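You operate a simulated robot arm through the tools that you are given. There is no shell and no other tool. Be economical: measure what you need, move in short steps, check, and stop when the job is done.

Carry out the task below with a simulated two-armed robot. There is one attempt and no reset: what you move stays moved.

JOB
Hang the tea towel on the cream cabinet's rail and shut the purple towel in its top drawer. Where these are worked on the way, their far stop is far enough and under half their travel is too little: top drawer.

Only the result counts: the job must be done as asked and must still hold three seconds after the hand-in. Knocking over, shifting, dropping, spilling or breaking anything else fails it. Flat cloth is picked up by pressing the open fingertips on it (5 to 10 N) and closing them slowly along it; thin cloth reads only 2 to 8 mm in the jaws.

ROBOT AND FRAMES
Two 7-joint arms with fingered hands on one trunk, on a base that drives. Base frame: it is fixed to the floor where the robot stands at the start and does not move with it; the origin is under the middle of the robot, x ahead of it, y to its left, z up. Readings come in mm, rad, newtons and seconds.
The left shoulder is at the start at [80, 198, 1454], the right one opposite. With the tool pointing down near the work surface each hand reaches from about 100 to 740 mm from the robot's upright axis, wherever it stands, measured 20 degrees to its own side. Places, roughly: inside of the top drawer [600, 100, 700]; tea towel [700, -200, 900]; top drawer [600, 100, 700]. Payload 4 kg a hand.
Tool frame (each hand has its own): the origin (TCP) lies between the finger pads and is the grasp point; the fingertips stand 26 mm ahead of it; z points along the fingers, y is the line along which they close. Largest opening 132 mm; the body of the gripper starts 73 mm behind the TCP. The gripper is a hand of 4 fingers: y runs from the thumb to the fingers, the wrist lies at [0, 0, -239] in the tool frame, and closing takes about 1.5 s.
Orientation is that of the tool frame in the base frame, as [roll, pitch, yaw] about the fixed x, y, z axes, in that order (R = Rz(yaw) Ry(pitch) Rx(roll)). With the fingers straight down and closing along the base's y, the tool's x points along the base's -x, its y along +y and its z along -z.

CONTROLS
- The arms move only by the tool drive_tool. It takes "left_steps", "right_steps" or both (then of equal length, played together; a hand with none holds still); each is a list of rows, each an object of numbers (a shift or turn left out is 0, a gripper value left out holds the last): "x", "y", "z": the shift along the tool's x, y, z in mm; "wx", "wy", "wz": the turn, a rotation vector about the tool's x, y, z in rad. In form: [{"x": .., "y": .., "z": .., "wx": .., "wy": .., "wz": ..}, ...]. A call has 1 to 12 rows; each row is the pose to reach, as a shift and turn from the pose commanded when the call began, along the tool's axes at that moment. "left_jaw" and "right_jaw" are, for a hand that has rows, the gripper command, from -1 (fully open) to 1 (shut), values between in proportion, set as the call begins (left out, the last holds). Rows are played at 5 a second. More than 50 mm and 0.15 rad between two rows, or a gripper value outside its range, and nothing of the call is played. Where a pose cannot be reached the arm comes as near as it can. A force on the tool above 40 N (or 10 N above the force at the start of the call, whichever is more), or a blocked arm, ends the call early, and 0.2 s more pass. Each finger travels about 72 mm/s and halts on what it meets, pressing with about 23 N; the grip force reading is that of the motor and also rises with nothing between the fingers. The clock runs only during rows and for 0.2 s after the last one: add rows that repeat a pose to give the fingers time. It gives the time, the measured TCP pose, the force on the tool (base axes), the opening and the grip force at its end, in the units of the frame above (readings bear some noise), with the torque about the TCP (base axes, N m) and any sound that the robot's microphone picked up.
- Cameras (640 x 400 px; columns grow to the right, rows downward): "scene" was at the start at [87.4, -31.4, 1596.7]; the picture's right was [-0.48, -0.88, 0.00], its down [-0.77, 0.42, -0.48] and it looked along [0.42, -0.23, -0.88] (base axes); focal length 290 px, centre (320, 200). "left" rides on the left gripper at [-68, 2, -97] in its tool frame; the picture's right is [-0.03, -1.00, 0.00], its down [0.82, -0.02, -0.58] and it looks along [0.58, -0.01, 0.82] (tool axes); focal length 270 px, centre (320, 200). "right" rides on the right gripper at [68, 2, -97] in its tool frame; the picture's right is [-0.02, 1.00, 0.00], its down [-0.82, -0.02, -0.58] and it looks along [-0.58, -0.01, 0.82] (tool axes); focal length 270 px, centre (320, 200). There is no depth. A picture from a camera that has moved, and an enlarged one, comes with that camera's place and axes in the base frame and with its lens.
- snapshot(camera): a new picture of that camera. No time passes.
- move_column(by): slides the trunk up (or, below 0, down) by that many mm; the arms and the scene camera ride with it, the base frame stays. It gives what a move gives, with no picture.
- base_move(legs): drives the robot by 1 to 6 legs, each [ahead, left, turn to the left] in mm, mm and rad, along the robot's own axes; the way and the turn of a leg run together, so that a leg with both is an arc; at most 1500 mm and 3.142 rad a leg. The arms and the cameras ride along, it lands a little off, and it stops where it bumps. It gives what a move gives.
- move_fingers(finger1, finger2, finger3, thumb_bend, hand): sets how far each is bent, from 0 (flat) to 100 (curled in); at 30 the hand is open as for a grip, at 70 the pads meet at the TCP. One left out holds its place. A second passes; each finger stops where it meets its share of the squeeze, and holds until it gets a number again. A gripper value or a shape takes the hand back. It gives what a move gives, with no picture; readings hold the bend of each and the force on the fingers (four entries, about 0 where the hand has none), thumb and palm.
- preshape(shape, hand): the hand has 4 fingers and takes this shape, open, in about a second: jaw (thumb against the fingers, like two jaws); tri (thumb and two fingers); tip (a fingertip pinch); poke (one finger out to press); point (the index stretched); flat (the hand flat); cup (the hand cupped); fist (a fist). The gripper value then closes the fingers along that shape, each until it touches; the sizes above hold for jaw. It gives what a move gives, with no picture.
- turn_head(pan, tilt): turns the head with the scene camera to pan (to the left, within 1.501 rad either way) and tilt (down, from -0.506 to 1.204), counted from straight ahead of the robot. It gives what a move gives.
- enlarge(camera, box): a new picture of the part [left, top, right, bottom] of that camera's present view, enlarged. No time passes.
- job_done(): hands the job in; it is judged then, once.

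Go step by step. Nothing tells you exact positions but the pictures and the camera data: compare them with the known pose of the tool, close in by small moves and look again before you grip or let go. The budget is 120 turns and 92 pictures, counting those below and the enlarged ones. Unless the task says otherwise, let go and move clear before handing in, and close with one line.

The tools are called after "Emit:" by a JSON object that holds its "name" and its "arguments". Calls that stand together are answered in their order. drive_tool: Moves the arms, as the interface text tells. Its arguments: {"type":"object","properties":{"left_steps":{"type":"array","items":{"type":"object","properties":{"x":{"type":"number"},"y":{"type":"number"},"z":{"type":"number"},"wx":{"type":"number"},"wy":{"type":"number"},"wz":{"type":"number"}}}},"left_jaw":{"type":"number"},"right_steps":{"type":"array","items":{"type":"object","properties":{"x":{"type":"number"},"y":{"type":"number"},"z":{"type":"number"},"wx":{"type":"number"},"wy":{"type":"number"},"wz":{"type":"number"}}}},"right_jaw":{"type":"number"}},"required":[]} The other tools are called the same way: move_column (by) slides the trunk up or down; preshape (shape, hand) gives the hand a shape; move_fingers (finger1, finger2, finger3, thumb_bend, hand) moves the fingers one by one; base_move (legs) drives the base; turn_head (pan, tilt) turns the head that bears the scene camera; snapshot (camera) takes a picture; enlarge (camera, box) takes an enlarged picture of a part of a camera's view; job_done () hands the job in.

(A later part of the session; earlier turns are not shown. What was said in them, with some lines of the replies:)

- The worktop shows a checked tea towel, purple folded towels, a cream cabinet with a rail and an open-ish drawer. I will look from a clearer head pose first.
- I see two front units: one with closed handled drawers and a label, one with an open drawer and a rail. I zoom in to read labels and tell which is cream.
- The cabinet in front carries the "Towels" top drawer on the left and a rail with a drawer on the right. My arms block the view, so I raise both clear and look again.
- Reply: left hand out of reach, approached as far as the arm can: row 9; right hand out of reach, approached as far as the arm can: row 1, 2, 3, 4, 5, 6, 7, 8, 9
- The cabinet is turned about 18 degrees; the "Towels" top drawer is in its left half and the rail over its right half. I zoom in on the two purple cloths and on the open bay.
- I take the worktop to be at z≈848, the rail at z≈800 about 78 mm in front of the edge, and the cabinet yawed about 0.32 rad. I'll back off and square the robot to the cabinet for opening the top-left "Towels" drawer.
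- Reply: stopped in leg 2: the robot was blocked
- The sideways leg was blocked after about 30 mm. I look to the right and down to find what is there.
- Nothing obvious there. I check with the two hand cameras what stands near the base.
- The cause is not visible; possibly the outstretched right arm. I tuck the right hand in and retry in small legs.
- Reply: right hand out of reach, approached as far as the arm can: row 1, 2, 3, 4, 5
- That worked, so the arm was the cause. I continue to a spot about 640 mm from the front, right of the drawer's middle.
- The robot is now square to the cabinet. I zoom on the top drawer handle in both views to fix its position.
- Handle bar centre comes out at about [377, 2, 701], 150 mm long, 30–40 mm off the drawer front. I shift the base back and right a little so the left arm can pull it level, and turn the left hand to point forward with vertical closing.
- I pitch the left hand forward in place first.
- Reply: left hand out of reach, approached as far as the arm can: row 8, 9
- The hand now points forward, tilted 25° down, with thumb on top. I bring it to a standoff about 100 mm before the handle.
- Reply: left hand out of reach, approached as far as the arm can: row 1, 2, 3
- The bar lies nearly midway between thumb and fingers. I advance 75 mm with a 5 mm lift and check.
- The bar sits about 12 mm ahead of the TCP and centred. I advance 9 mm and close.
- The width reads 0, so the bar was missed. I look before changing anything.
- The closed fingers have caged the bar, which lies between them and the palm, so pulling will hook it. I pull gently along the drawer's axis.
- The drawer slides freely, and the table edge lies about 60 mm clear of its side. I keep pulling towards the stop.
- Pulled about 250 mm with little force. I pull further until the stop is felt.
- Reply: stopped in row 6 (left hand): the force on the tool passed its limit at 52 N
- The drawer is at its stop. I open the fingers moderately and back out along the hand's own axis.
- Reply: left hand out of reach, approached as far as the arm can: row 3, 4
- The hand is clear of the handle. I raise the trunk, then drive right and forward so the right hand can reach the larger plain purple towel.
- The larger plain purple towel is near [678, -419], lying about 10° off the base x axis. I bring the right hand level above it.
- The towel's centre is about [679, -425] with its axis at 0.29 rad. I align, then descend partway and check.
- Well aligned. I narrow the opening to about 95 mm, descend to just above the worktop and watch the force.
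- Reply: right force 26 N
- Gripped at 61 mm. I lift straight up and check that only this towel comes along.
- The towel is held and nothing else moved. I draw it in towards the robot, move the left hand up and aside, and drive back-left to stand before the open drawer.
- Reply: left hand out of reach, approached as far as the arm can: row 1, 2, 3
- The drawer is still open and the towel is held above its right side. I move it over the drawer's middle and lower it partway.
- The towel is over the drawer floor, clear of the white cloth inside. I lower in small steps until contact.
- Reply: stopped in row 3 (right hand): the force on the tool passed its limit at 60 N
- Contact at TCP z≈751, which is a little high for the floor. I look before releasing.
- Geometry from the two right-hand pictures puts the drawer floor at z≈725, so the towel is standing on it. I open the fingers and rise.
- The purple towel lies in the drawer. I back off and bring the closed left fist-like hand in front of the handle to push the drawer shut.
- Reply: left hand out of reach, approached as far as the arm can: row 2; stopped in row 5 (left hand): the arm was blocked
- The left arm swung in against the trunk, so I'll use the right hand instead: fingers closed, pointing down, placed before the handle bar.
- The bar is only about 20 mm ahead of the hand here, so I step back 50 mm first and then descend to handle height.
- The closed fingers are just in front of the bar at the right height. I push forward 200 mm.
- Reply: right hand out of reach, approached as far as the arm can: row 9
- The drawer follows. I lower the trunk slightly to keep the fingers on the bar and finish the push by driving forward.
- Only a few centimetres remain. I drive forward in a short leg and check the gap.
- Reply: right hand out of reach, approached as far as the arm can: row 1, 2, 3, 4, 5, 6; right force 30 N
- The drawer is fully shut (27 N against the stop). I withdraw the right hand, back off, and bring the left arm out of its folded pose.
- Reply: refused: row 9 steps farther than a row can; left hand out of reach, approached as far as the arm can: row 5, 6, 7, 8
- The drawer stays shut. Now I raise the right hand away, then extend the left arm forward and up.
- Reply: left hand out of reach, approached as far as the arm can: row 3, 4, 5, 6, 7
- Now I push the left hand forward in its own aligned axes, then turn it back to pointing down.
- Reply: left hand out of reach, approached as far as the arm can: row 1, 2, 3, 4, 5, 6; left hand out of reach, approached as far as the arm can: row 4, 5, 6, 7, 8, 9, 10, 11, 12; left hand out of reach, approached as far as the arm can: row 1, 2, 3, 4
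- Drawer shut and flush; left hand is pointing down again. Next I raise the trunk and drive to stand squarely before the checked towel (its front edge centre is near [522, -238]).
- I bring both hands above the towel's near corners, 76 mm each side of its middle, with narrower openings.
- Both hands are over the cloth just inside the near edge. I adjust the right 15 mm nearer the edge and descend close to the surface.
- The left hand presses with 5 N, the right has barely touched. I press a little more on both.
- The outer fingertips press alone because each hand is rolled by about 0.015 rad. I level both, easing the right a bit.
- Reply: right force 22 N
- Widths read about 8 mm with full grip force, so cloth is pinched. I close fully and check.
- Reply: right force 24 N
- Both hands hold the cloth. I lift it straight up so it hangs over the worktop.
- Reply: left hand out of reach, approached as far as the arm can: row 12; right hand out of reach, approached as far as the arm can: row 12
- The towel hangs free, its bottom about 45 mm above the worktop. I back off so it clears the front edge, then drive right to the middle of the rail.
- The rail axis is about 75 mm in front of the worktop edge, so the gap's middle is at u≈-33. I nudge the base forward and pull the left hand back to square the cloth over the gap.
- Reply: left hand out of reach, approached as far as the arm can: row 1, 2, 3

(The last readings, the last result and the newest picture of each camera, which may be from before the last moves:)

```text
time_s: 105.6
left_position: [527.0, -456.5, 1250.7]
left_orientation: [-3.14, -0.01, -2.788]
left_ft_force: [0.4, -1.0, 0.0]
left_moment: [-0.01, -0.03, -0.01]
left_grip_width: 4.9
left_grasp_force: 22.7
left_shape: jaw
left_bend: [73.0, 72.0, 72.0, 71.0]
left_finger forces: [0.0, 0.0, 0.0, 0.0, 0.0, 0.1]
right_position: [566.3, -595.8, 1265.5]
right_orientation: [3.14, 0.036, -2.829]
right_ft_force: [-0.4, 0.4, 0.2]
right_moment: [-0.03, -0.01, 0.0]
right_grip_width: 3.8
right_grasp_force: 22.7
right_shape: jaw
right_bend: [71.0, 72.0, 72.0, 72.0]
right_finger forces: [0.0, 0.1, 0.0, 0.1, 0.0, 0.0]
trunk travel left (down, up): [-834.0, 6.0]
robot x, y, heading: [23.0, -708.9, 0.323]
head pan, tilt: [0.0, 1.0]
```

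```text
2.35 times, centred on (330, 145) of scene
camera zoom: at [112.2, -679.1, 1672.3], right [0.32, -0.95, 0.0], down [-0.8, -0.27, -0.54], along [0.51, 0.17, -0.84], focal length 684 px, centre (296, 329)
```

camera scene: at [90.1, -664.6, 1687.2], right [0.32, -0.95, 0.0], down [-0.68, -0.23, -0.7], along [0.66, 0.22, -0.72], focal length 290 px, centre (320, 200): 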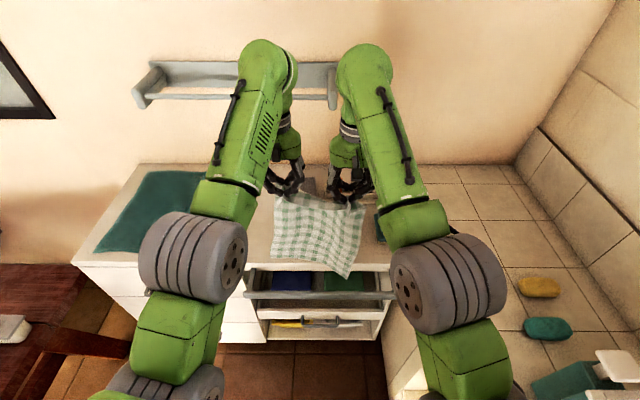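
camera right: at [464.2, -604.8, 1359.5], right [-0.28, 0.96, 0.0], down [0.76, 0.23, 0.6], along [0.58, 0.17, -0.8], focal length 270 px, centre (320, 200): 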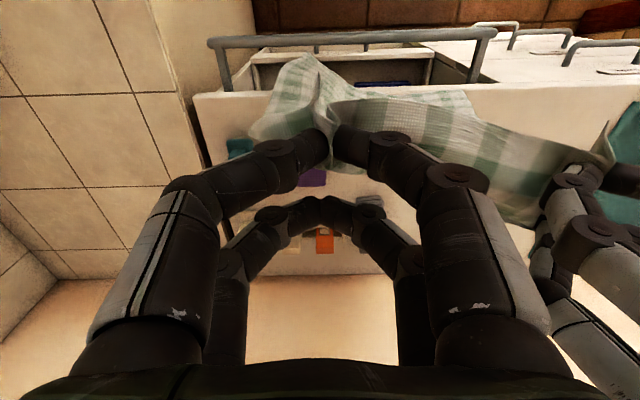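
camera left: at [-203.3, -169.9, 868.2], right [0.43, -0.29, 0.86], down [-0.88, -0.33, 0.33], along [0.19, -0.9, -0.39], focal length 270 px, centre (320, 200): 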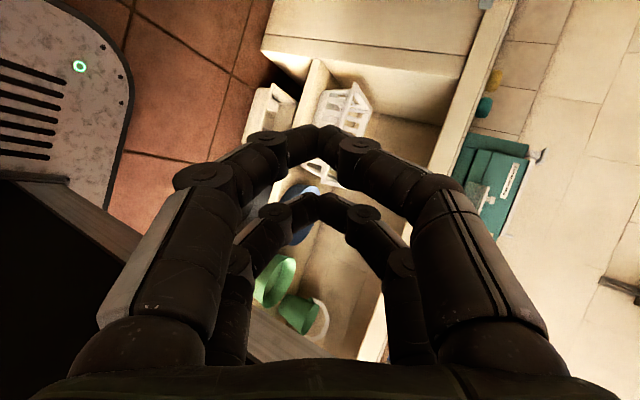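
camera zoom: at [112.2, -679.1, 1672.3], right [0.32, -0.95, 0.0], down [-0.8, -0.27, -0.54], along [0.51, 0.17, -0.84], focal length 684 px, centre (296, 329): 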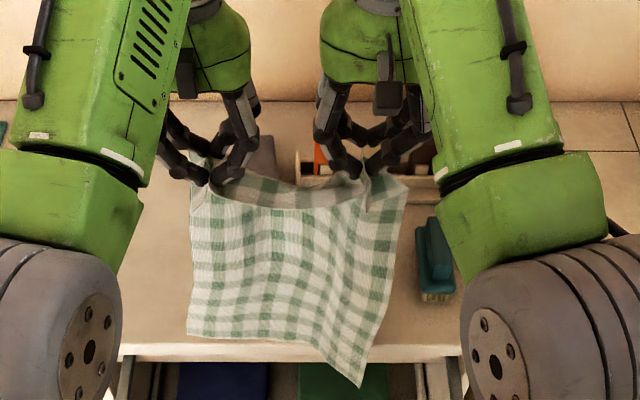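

The hands are over the gap, but the cloth's lower right corner hangs forward (u≈-87), which would miss the gap. I move the right hand 45 mm inward and recheck.

Emit:
{"name": "drive_tool", "arguments": {"right_steps": [{"x": -15, "z": 5}, {"x": -30, "z": 10}, {"x": -45, "z": 12}, {"x": -45, "z": 12}, {"x": -45, "z": 12}, {"x": -45, "z": 12}]}}

Emit:
{"name": "enlarge", "arguments": {"camera": "scene", "box": [210, 60, 450, 230]}}

Emit:
{"name": "snapshot", "arguments": {"camera": "left"}}

```text
time_s: 107.0
left_position: [528.2, -455.4, 1248.3]
left_orientation: [-3.14, -0.011, -2.79]
left_ft_force: [-0.5, 0.3, -1.0]
left_moment: [0.01, 0.04, 0.04]
left_grip_width: 5.1
left_grasp_force: 22.6
left_shape: jaw
left_bend: [73.0, 72.0, 72.0, 71.0]
left_finger forces: [0.0, 0.1, 0.0, 0.0, 0.0, 0.0]
right_position: [611.0, -579.8, 1254.8]
right_orientation: [3.139, 0.033, -2.829]
right_ft_force: [0.0, -0.4, 0.0]
right_moment: [0.03, 0.01, 0.03]
right_grip_width: 3.9
right_grasp_force: 23.4
right_shape: jaw
right_bend: [71.0, 72.0, 72.0, 72.0]
right_finger forces: [0.1, 0.0, 0.0, 0.1, 0.0, 0.1]
trunk travel left (down, up): [-834.0, 6.0]
robot x, y, heading: [18.5, -710.5, 0.316]
head pan, tilt: [0.0, 1.0]
```

```text
2.35 times, centred on (330, 145) of scene
camera zoom: at [114.3, -678.8, 1672.1], right [0.32, -0.95, 0.0], down [-0.8, -0.27, -0.54], along [0.51, 0.17, -0.84], focal length 684 px, centre (296, 329)
```

zoom: 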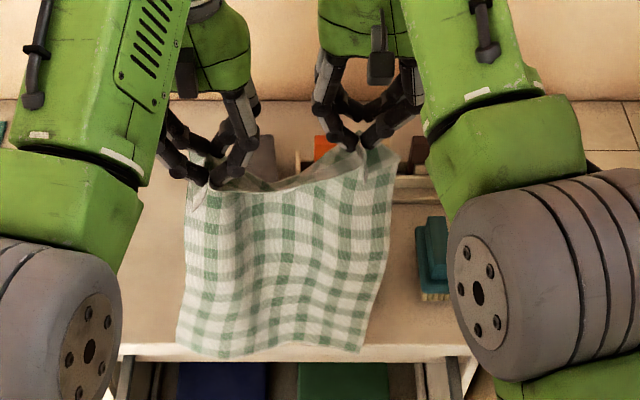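

```text
19 pictures are left
camera left: at [592.2, -429.4, 1344.7], right [0.37, -0.93, 0.0], down [-0.75, -0.3, 0.59], along [-0.54, -0.22, -0.81], focal length 270 px, centre (320, 200)
```

left: 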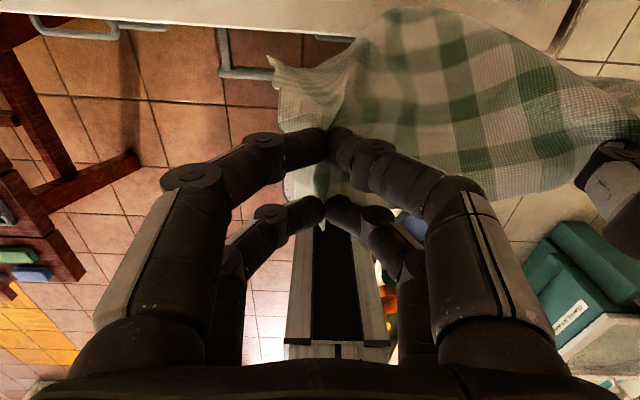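

The bottom edge is now at u≈-20 to -27, right over the gap. I lower 70 mm and check that it enters behind the rail.

Emit:
{"name": "drive_tool", "arguments": {"left_steps": [{"x": 4, "z": 15}, {"x": 8, "z": 30}, {"x": 8, "z": 50}, {"x": 8, "z": 70}, {"x": 8, "z": 70}], "right_steps": [{"x": 4, "z": 15}, {"x": 8, "z": 30}, {"x": 8, "z": 50}, {"x": 8, "z": 70}, {"x": 8, "z": 70}]}}

Emit:
{"name": "enlarge", "arguments": {"camera": "scene", "box": [210, 80, 450, 250]}}

```text
time_s: 108.2
left_position: [519.2, -459.3, 1178.2]
left_orientation: [3.141, -0.016, -2.791]
left_ft_force: [-0.1, 0.4, -0.3]
left_moment: [0.0, -0.02, 0.02]
left_grip_width: 5.2
left_grasp_force: 22.7
left_shape: jaw
left_bend: [73.0, 72.0, 72.0, 71.0]
left_finger forces: [0.0, 0.1, 0.1, 0.1, 0.1, 0.0]
right_position: [602.6, -582.3, 1185.2]
right_orientation: [3.139, 0.034, -2.827]
right_ft_force: [-0.1, 0.8, -0.1]
right_moment: [0.03, -0.02, -0.02]
right_grip_width: 3.6
right_grasp_force: 23.2
right_shape: jaw
right_bend: [71.0, 72.0, 72.0, 72.0]
right_finger forces: [0.1, 0.0, 0.1, 0.1, 0.0, 0.0]
trunk travel left (down, up): [-834.0, 6.0]
robot x, y, heading: [20.1, -710.6, 0.323]
head pan, tilt: [0.0, 1.0]
```

```text
2.35 times, centred on (330, 165) of scene
camera zoom: at [114.0, -678.9, 1672.2], right [0.32, -0.95, 0.0], down [-0.8, -0.27, -0.54], along [0.51, 0.17, -0.84], focal length 684 px, centre (296, 282)
```

zoom: 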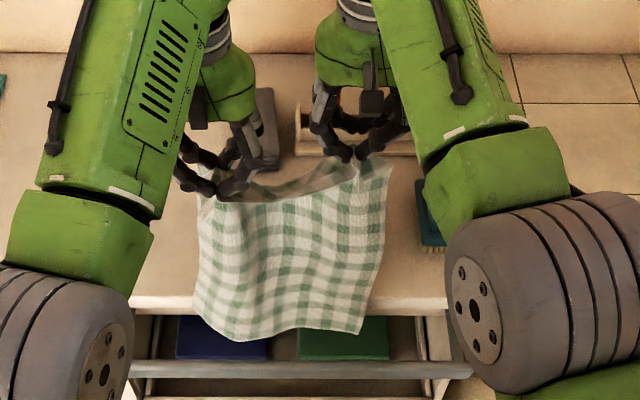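

The bottom has passed the worktop edge and is still inside the gap. I lower further, easing the left hand 12 mm outward, and check that the rail occludes the cloth.

Emit:
{"name": "drive_tool", "arguments": {"left_steps": [{"x": 6, "z": 15}, {"x": 12, "z": 30}, {"x": 12, "z": 50}, {"x": 12, "z": 70}, {"x": 12, "z": 90}, {"x": 12, "z": 90}], "right_steps": [{"z": 15}, {"z": 30}, {"z": 50}, {"z": 70}, {"z": 90}, {"z": 90}]}}

Emit:
{"name": "enlarge", "arguments": {"camera": "scene", "box": [210, 80, 450, 250]}}

```text
time_s: 109.6
left_position: [506.0, -463.1, 1086.9]
left_orientation: [3.141, -0.014, -2.788]
left_ft_force: [0.5, 0.7, 0.6]
left_moment: [0.01, 0.01, 0.03]
left_grip_width: 5.1
left_grasp_force: 23.3
left_shape: jaw
left_bend: [73.0, 72.0, 72.0, 71.0]
left_finger forces: [0.0, 0.0, 0.0, 0.0, 0.0, 0.0]
right_position: [608.0, -582.7, 1094.2]
right_orientation: [3.14, 0.034, -2.83]
right_ft_force: [-0.2, -0.6, -0.6]
right_moment: [0.0, -0.03, -0.03]
right_grip_width: 3.9
right_grasp_force: 22.7
right_shape: jaw
right_bend: [71.0, 72.0, 72.0, 72.0]
right_finger forces: [0.0, 0.1, 0.0, 0.1, 0.1, 0.1]
trunk travel left (down, up): [-834.0, 6.0]
robot x, y, heading: [21.9, -712.5, 0.317]
head pan, tilt: [0.0, 1.0]
```

```text
2.35 times, centred on (330, 165) of scene
camera zoom: at [114.1, -679.1, 1672.2], right [0.32, -0.95, 0.0], down [-0.8, -0.27, -0.54], along [0.51, 0.17, -0.84], focal length 684 px, centre (296, 282)
```

zoom: 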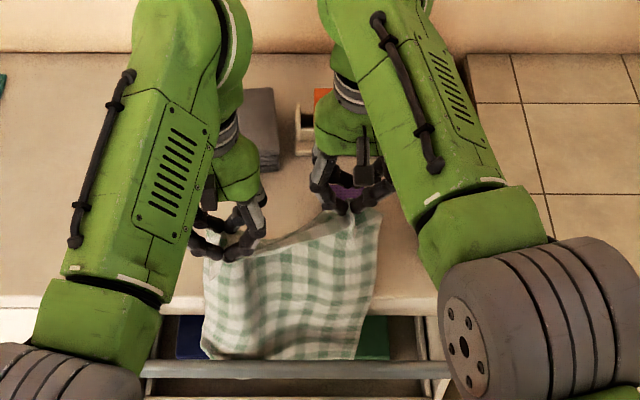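

The cloth now passes behind the rail. I lower another 115 mm to let about half hang behind it.

Emit:
{"name": "drive_tool", "arguments": {"left_steps": [{"z": 20}, {"z": 40}, {"z": 60}, {"z": 80}, {"z": 100}, {"z": 115}, {"z": 115}], "right_steps": [{"x": 5, "z": 20}, {"x": 10, "z": 40}, {"x": 15, "z": 60}, {"x": 20, "z": 80}, {"x": 25, "z": 100}, {"x": 28, "z": 120}, {"x": 28, "z": 120}]}}

Emit:
{"name": "snapshot", "arguments": {"camera": "scene"}}

Emit:
{"name": "snapshot", "arguments": {"camera": "right"}}

```text
time_s: 111.2
left_position: [505.0, -465.6, 973.1]
left_orientation: [-3.14, -0.016, -2.788]
left_ft_force: [-0.2, 0.4, 0.1]
left_moment: [-0.01, -0.01, 0.01]
left_grip_width: 5.2
left_grasp_force: 23.3
left_shape: jaw
left_bend: [73.0, 72.0, 72.0, 71.0]
left_finger forces: [0.0, 0.0, 0.0, 0.1, 0.0, 0.0]
right_position: [585.5, -586.5, 974.1]
right_orientation: [3.14, 0.03, -2.829]
right_ft_force: [0.3, 0.3, -0.5]
right_moment: [0.0, 0.02, 0.01]
right_grip_width: 3.7
right_grasp_force: 23.0
right_shape: jaw
right_bend: [71.0, 72.0, 72.0, 72.0]
right_finger forces: [0.0, 0.0, 0.1, 0.0, 0.0, 0.1]
trunk travel left (down, up): [-834.0, 6.0]
robot x, y, heading: [17.1, -711.3, 0.326]
head pan, tilt: [0.0, 1.0]
```

```text
16 pictures are left
camera scene: at [114.3, -678.9, 1672.1], right [0.32, -0.95, 0.0], down [-0.8, -0.27, -0.54], along [0.51, 0.17, -0.84], focal length 290 px, centre (320, 200)
```

scene: 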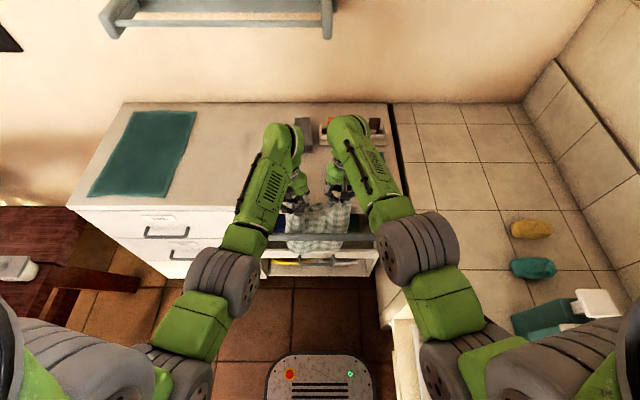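

```text
15 pictures are left
camera right: at [516.4, -606.9, 1069.0], right [-0.28, 0.96, 0.0], down [0.76, 0.22, 0.6], along [0.58, 0.17, -0.8], focal length 270 px, centre (320, 200)
```

right: 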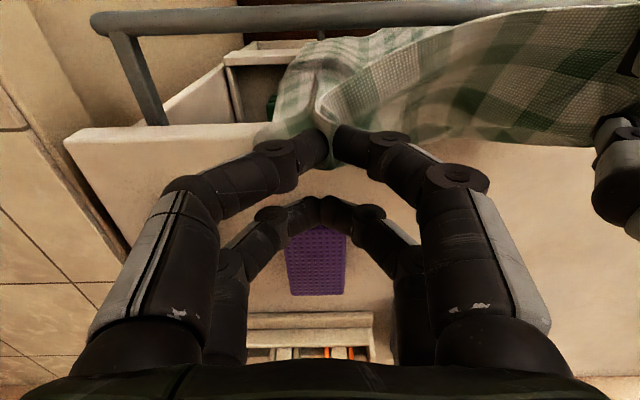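

I zoom to check the cloth's relation to the rail on the left side.

Emit:
{"name": "enlarge", "arguments": {"camera": "scene", "box": [250, 170, 400, 280]}}

Emit:
{"name": "snapshot", "arguments": {"camera": "left"}}

```text
3.64 times, centred on (325, 225) of scene
camera zoom: at [114.3, -678.9, 1672.1], right [0.32, -0.95, 0.0], down [-0.8, -0.27, -0.54], along [0.51, 0.17, -0.84], focal length 1056 px, centre (302, 109)
```

zoom: 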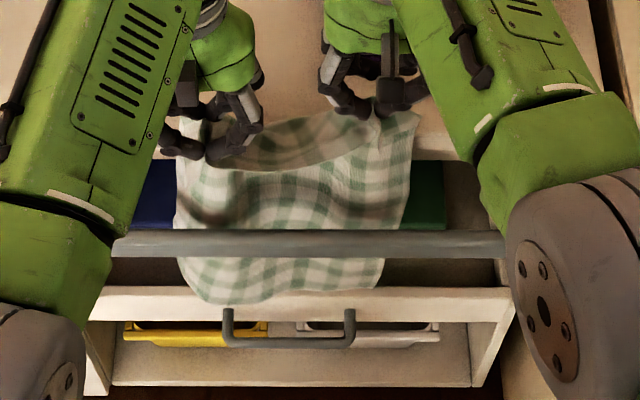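

```text
13 pictures are left
camera left: at [570.3, -439.0, 1068.9], right [0.37, -0.93, 0.0], down [-0.75, -0.3, 0.59], along [-0.55, -0.22, -0.81], focal length 270 px, centre (320, 200)
```

left: 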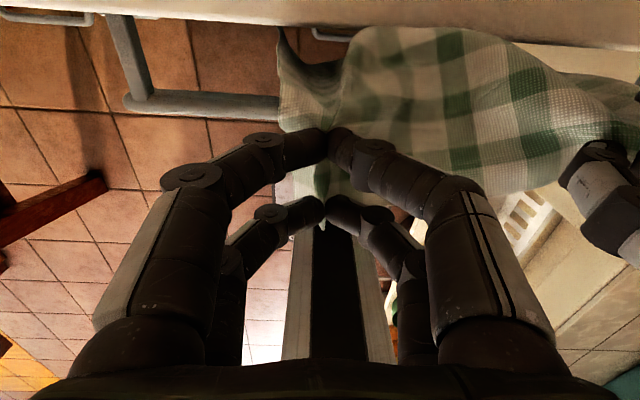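

The towel is threaded behind the rail and its lower edge shows beneath it. Now I carry the held edge in an arc over the rail and down its front side.

Emit:
{"name": "drive_tool", "arguments": {"left_steps": [{"x": 40, "z": 3}, {"x": 80, "z": 11}, {"x": 118, "z": 28}, {"x": 148, "z": 57}, {"x": 168, "z": 92}, {"x": 176, "z": 130}, {"x": 172, "z": 168}], "right_steps": [{"x": 48, "z": 3}, {"x": 93, "z": 11}, {"x": 137, "z": 28}, {"x": 176, "z": 57}, {"x": 206, "z": 92}, {"x": 214, "z": 130}, {"x": 210, "z": 168}]}}

Emit:
{"name": "enlarge", "arguments": {"camera": "scene", "box": [240, 170, 400, 310]}}

```text
time_s: 112.8
left_position: [344.6, -523.7, 806.7]
left_orientation: [3.141, -0.016, -2.789]
left_ft_force: [0.2, 0.8, -0.7]
left_moment: [0.0, 0.01, -0.02]
left_grip_width: 5.0
left_grasp_force: 22.5
left_shape: jaw
left_bend: [73.0, 72.0, 72.0, 71.0]
left_finger forces: [0.0, 0.0, 0.0, 0.0, 0.1, 0.0]
right_position: [391.1, -649.7, 798.0]
right_orientation: [3.139, 0.033, -2.829]
right_ft_force: [0.0, 0.6, -0.2]
right_moment: [-0.01, 0.0, -0.02]
right_grip_width: 4.0
right_grasp_force: 23.2
right_shape: jaw
right_bend: [71.0, 72.0, 72.0, 72.0]
right_finger forces: [0.0, 0.0, 0.0, 0.0, 0.1, 0.0]
trunk travel left (down, up): [-834.0, 6.0]
robot x, y, heading: [15.5, -712.3, 0.323]
head pan, tilt: [0.0, 1.0]
```

```text
2.86 times, centred on (320, 240) of scene
camera zoom: at [117.5, -677.7, 1672.0], right [0.32, -0.95, 0.0], down [-0.8, -0.27, -0.54], along [0.51, 0.17, -0.84], focal length 830 px, centre (320, 86)
```

zoom: 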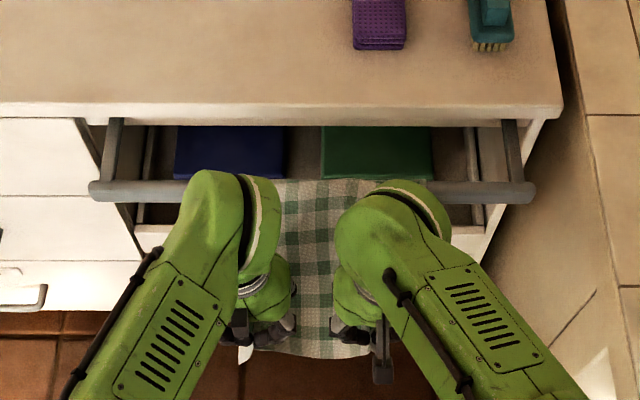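

The cloth lies over the rail. I lower the held edge down in front of it.

Emit:
{"name": "drive_tool", "arguments": {"left_steps": [{"x": -18, "z": 35}, {"x": -42, "z": 70}, {"x": -65, "z": 100}, {"x": -76, "z": 120}, {"x": -76, "z": 120}], "right_steps": [{"x": -18, "z": 30}, {"x": -42, "z": 62}, {"x": -65, "z": 92}, {"x": -76, "z": 112}, {"x": -76, "z": 112}]}}

Emit:
{"name": "turn_head", "arguments": {"pan": -0.05, "tilt": 1.15}}

Emit:
{"name": "snapshot", "arguments": {"camera": "scene"}}

Emit:
{"name": "snapshot", "arguments": {"camera": "right"}}

```text
time_s: 113.7
left_position: [396.9, -506.2, 707.8]
left_orientation: [-3.137, -0.012, -2.78]
left_ft_force: [-1.5, -0.6, -0.1]
left_moment: [0.0, -0.01, -0.02]
left_grip_width: 5.1
left_grasp_force: 22.8
left_shape: jaw
left_bend: [73.0, 72.0, 72.0, 70.0]
left_finger forces: [0.0, 0.0, 0.1, 0.0, 0.0, 0.0]
right_position: [449.3, -631.2, 708.5]
right_orientation: [3.141, 0.04, -2.827]
right_ft_force: [-1.3, 0.6, 0.2]
right_moment: [0.02, -0.06, 0.0]
right_grip_width: 3.7
right_grasp_force: 23.1
right_shape: jaw
right_bend: [71.0, 72.0, 72.0, 72.0]
right_finger forces: [0.0, 0.1, 0.1, 0.0, 0.0, 0.0]
trunk travel left (down, up): [-834.0, 6.0]
robot x, y, heading: [20.8, -715.4, 0.321]
head pan, tilt: [0.0, 1.0]
stopped in row 4 (left hand): the force on the tool passed its limit at 328 N (the readings are from after the stop); the commanded pose is now the measured one
```

```text
time_s: 114.4
left_position: [401.2, -505.7, 705.5]
left_orientation: [-3.14, -0.016, -2.781]
left_ft_force: [-11.8, -3.4, 7.3]
left_moment: [0.6, -1.75, 0.13]
left_grip_width: 4.8
left_grasp_force: 23.0
left_shape: jaw
left_bend: [73.0, 72.0, 72.0, 70.0]
left_finger forces: [0.0, 0.0, 0.0, 0.1, 0.0, 0.1]
right_position: [454.2, -630.0, 707.3]
right_orientation: [3.141, 0.038, -2.83]
right_ft_force: [0.3, 1.0, 0.0]
right_moment: [-0.03, -0.02, 0.01]
right_grip_width: 3.8
right_grasp_force: 23.2
right_shape: jaw
right_bend: [71.0, 72.0, 72.0, 72.0]
right_finger forces: [0.1, 0.1, 0.1, 0.0, 0.0, 0.0]
trunk travel left (down, up): [-834.0, 6.0]
robot x, y, heading: [20.8, -710.6, 0.324]
head pan, tilt: [-0.051, 1.15]
```

```text
11 pictures are left
camera scene: at [101.8, -686.1, 1662.6], right [0.27, -0.96, 0.0], down [-0.88, -0.24, -0.41], along [0.4, 0.11, -0.91], focal length 290 px, centre (320, 200)
```

scene: 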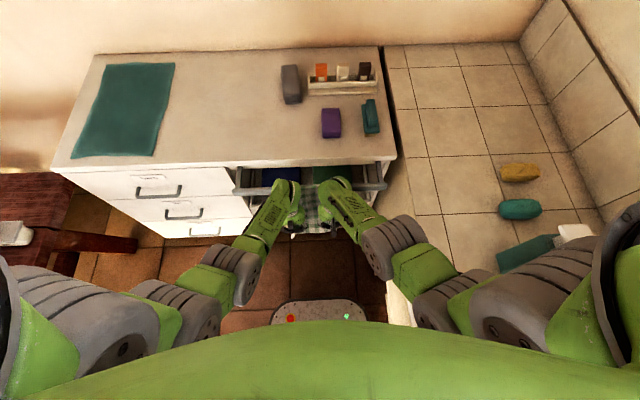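

```text
10 pictures are left
camera right: at [384.8, -648.6, 801.0], right [-0.28, 0.96, 0.0], down [0.76, 0.22, 0.61], along [0.58, 0.17, -0.79], focal length 270 px, centre (320, 200)
```

right: 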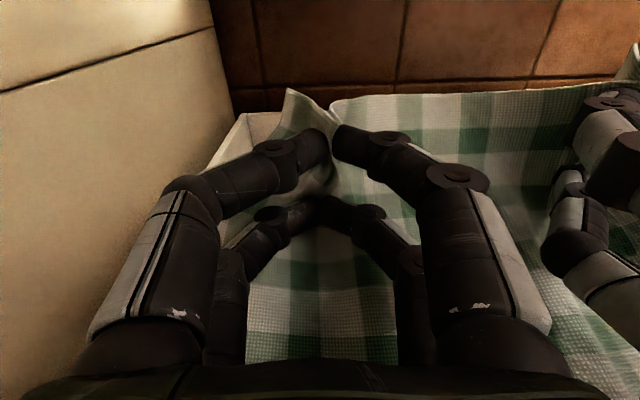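

The left wrist touched the rail, so I stop here: the held edge is already about 95 mm below the rail in front. I ease both hands back slightly and open them slowly.

Emit:
{"name": "drive_tool", "arguments": {"left_steps": [{"x": 8}, {"x": 15}, {"x": 15}], "right_steps": [{"x": 4}, {"x": 8}, {"x": 8}]}}

Emit:
{"name": "drive_tool", "arguments": {"left_steps": [{}, {}, {}, {}, {}, {}], "right_steps": [{}, {}, {}, {}, {}, {}], "left_jaw": 0.3, "right_jaw": 0.3}}

Emit:
{"name": "snapshot", "arguments": {"camera": "right"}}

```text
time_s: 115.2
left_position: [387.7, -509.1, 706.1]
left_orientation: [-3.138, -0.017, -2.782]
left_ft_force: [-0.2, -0.7, 0.6]
left_moment: [0.02, -0.03, -0.03]
left_grip_width: 4.7
left_grasp_force: 23.1
left_shape: jaw
left_bend: [73.0, 72.0, 72.0, 70.0]
left_finger forces: [0.0, 0.0, 0.0, 0.0, 0.1, 0.0]
right_position: [447.6, -630.8, 705.6]
right_orientation: [3.139, 0.036, -2.83]
right_ft_force: [0.2, 0.8, 0.5]
right_moment: [-0.02, 0.0, 0.02]
right_grip_width: 3.7
right_grasp_force: 22.8
right_shape: jaw
right_bend: [71.0, 72.0, 72.0, 72.0]
right_finger forces: [0.0, 0.1, 0.0, 0.0, 0.0, 0.1]
trunk travel left (down, up): [-834.0, 6.0]
robot x, y, heading: [16.6, -709.7, 0.319]
head pan, tilt: [-0.051, 1.15]
```

```text
time_s: 116.6
left_position: [388.0, -508.1, 705.3]
left_orientation: [-3.138, -0.016, -2.781]
left_ft_force: [-0.2, -0.3, -0.2]
left_moment: [-0.02, -0.02, 0.0]
left_grip_width: 45.8
left_grasp_force: 0.0
left_shape: jaw
left_bend: [74.0, 74.0, 74.0, 70.0]
left_finger forces: [0.0, 0.0, 0.0, 0.0, 0.0, 0.1]
right_position: [447.5, -631.2, 705.7]
right_orientation: [3.141, 0.036, -2.829]
right_ft_force: [0.1, -0.9, -1.2]
right_moment: [0.03, -0.01, 0.02]
right_grip_width: 45.8
right_grasp_force: 0.1
right_shape: jaw
right_bend: [74.0, 74.0, 74.0, 70.0]
right_finger forces: [0.1, 0.1, 0.1, 0.0, 0.0, 0.1]
trunk travel left (down, up): [-834.0, 6.0]
robot x, y, heading: [21.2, -713.5, 0.319]
head pan, tilt: [-0.051, 1.15]
```

```text
9 pictures are left
camera right: at [378.8, -650.5, 799.9], right [-0.28, 0.96, 0.0], down [0.76, 0.22, 0.61], along [0.58, 0.17, -0.8], focal length 270 px, centre (320, 200)
```

right: 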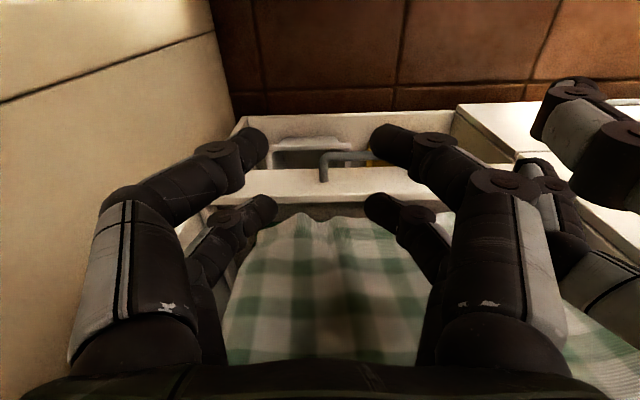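

The towel is free and hangs from the rail. I withdraw both hands straight back and then up.

Emit:
{"name": "drive_tool", "arguments": {"left_steps": [{"x": 20}, {"x": 45}, {"x": 70}, {"x": 95}, {"x": 95, "z": -40}, {"x": 95, "z": -85}, {"x": 95, "z": -130}, {"x": 95, "z": -175}, {"x": 95, "z": -220}], "right_steps": [{"x": 20}, {"x": 45}, {"x": 70}, {"x": 95}, {"x": 95, "z": -40}, {"x": 95, "z": -85}, {"x": 95, "z": -130}, {"x": 95, "z": -175}, {"x": 95, "z": -220}]}}

Emit:
{"name": "base_move", "arguments": {"legs": [[-180, 0, 0]]}}

Emit:
{"name": "turn_head", "arguments": {"pan": 0.1, "tilt": 0.85}}

Emit:
{"name": "snapshot", "arguments": {"camera": "scene"}}

```text
time_s: 118.6
left_position: [300.0, -540.1, 928.3]
left_orientation: [-3.139, -0.019, -2.781]
left_ft_force: [-0.5, 0.2, 0.2]
left_moment: [0.02, -0.03, 0.0]
left_grip_width: 45.8
left_grasp_force: 0.0
left_shape: jaw
left_bend: [74.0, 74.0, 74.0, 70.0]
left_finger forces: [0.0, 0.0, 0.0, 0.0, 0.1, 0.1]
right_position: [349.6, -660.4, 922.2]
right_orientation: [3.14, 0.034, -2.828]
right_ft_force: [0.7, 0.2, 0.5]
right_moment: [-0.01, 0.01, 0.01]
right_grip_width: 46.1
right_grasp_force: 0.1
right_shape: jaw
right_bend: [74.0, 74.0, 74.0, 70.0]
right_finger forces: [0.1, 0.0, 0.0, 0.0, 0.0, 0.1]
trunk travel left (down, up): [-834.0, 6.0]
robot x, y, heading: [19.4, -711.0, 0.322]
head pan, tilt: [-0.051, 1.15]
```

```text
time_s: 120.1
left_position: [134.2, -596.8, 926.4]
left_orientation: [-3.141, -0.02, -2.781]
left_ft_force: [-0.1, 0.1, -0.1]
left_moment: [-0.02, 0.02, 0.02]
left_grip_width: 45.7
left_grasp_force: 0.0
left_shape: jaw
left_bend: [74.0, 74.0, 74.0, 70.0]
left_finger forces: [0.0, 0.0, 0.1, 0.0, 0.0, 0.0]
right_position: [182.5, -716.0, 920.5]
right_orientation: [3.14, 0.032, -2.829]
right_ft_force: [0.1, -0.1, -0.1]
right_moment: [0.01, 0.0, 0.02]
right_grip_width: 46.0
right_grasp_force: 0.1
right_shape: jaw
right_bend: [74.0, 74.0, 74.0, 70.0]
right_finger forces: [0.0, 0.0, 0.0, 0.0, 0.1, 0.0]
trunk travel left (down, up): [-834.0, 6.0]
robot x, y, heading: [-149.5, -770.8, 0.325]
head pan, tilt: [-0.051, 1.15]
```

```text
time_s: 120.9
left_position: [130.3, -597.6, 928.6]
left_orientation: [-3.137, -0.018, -2.781]
left_ft_force: [-0.2, -0.6, -0.3]
left_moment: [0.0, 0.01, 0.02]
left_grip_width: 45.9
left_grasp_force: 0.1
left_shape: jaw
left_bend: [74.0, 74.0, 74.0, 70.0]
left_finger forces: [0.0, 0.0, 0.0, 0.0, 0.0, 0.1]
right_position: [180.7, -716.7, 921.7]
right_orientation: [3.141, 0.034, -2.829]
right_ft_force: [-0.8, 0.4, -0.1]
right_moment: [0.01, -0.02, 0.01]
right_grip_width: 45.6
right_grasp_force: 0.1
right_shape: jaw
right_bend: [74.0, 74.0, 74.0, 70.0]
right_finger forces: [0.0, 0.0, 0.0, 0.1, 0.0, 0.1]
trunk travel left (down, up): [-834.0, 6.0]
robot x, y, heading: [-153.2, -768.9, 0.323]
head pan, tilt: [0.099, 0.85]
```

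```text
8 pictures are left
camera scene: at [-50.2, -725.4, 1683.2], right [0.41, -0.91, 0.0], down [-0.69, -0.31, -0.66], along [0.6, 0.27, -0.75], focal length 290 px, centre (320, 200)
```

scene: 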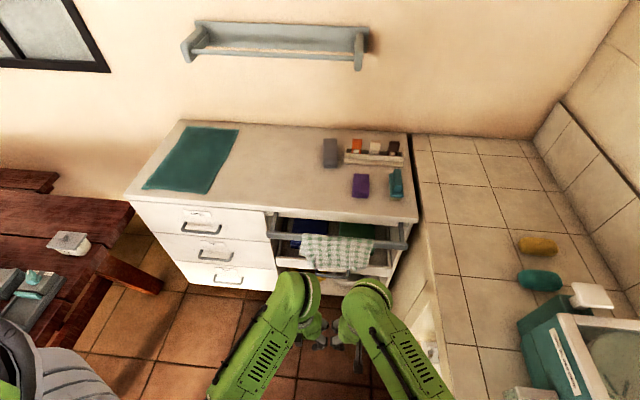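

The towel appears draped over the rail and the drawer is shut. I zoom in to confirm both.

Emit:
{"name": "enlarge", "arguments": {"camera": "scene", "box": [240, 190, 420, 310]}}

Emit:
{"name": "enlarge", "arguments": {"camera": "scene", "box": [120, 170, 300, 290]}}

Emit:
{"name": "enlarge", "arguments": {"camera": "right", "box": [100, 0, 640, 250]}}

```text
3.33 times, centred on (330, 250) of scene
camera zoom: at [-50.2, -725.4, 1683.2], right [0.41, -0.91, 0.0], down [-0.69, -0.31, -0.66], along [0.6, 0.27, -0.75], focal length 968 px, centre (287, 33)
```

zoom: 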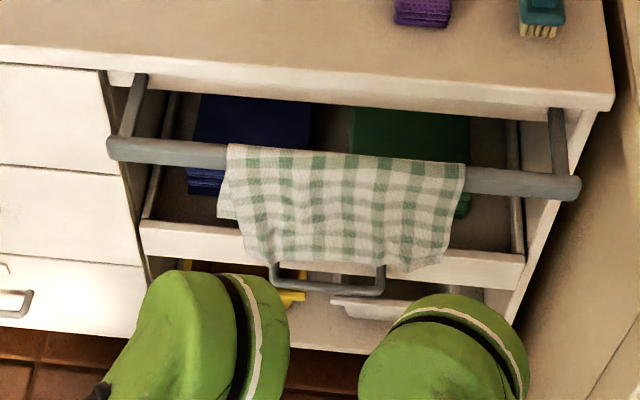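

```text
3.33 times, centred on (210, 230) of scene
camera zoom: at [-50.2, -725.4, 1683.2], right [0.41, -0.91, 0.0], down [-0.69, -0.31, -0.66], along [0.6, 0.27, -0.75], focal length 968 px, centre (687, 100)
```

zoom: 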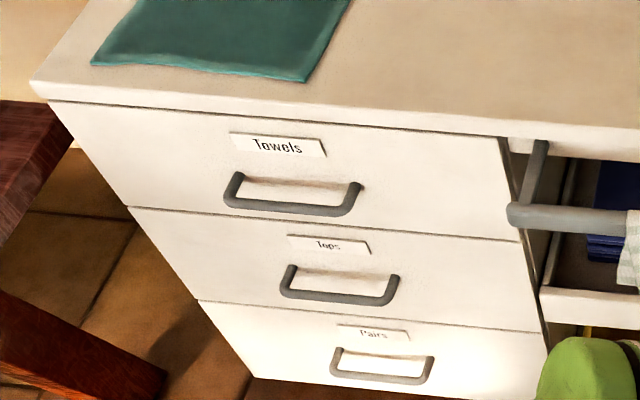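

```text
1.19 times, centred on (370, 125) of right
camera zoom: at [110.7, -736.4, 1016.1], right [-0.28, 0.96, 0.0], down [0.76, 0.22, 0.61], along [0.58, 0.17, -0.8], focal length 320 px, centre (261, 289)
```

zoom: 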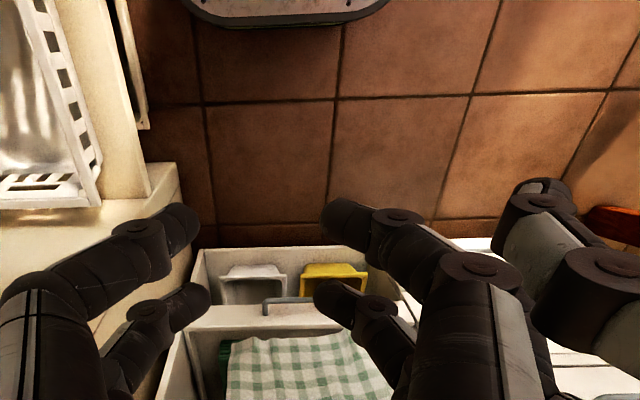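

The tea towel hangs over the rail with cloth on both sides, the top drawer is flush with the purple towel inside, and the hands are clear. I hand in.

Emit:
{"name": "job_done", "arguments": {}}

```text
The job is handed in.
```

The tea towel is hanging over the cream cabinet's rail, and the purple towel is shut in the top "Towels" drawer. There were two purple cloths and I took the larger plain one. My left wrist hit the rail once, hard (a 328 N spike), but nothing in the final pictures looked shifted.
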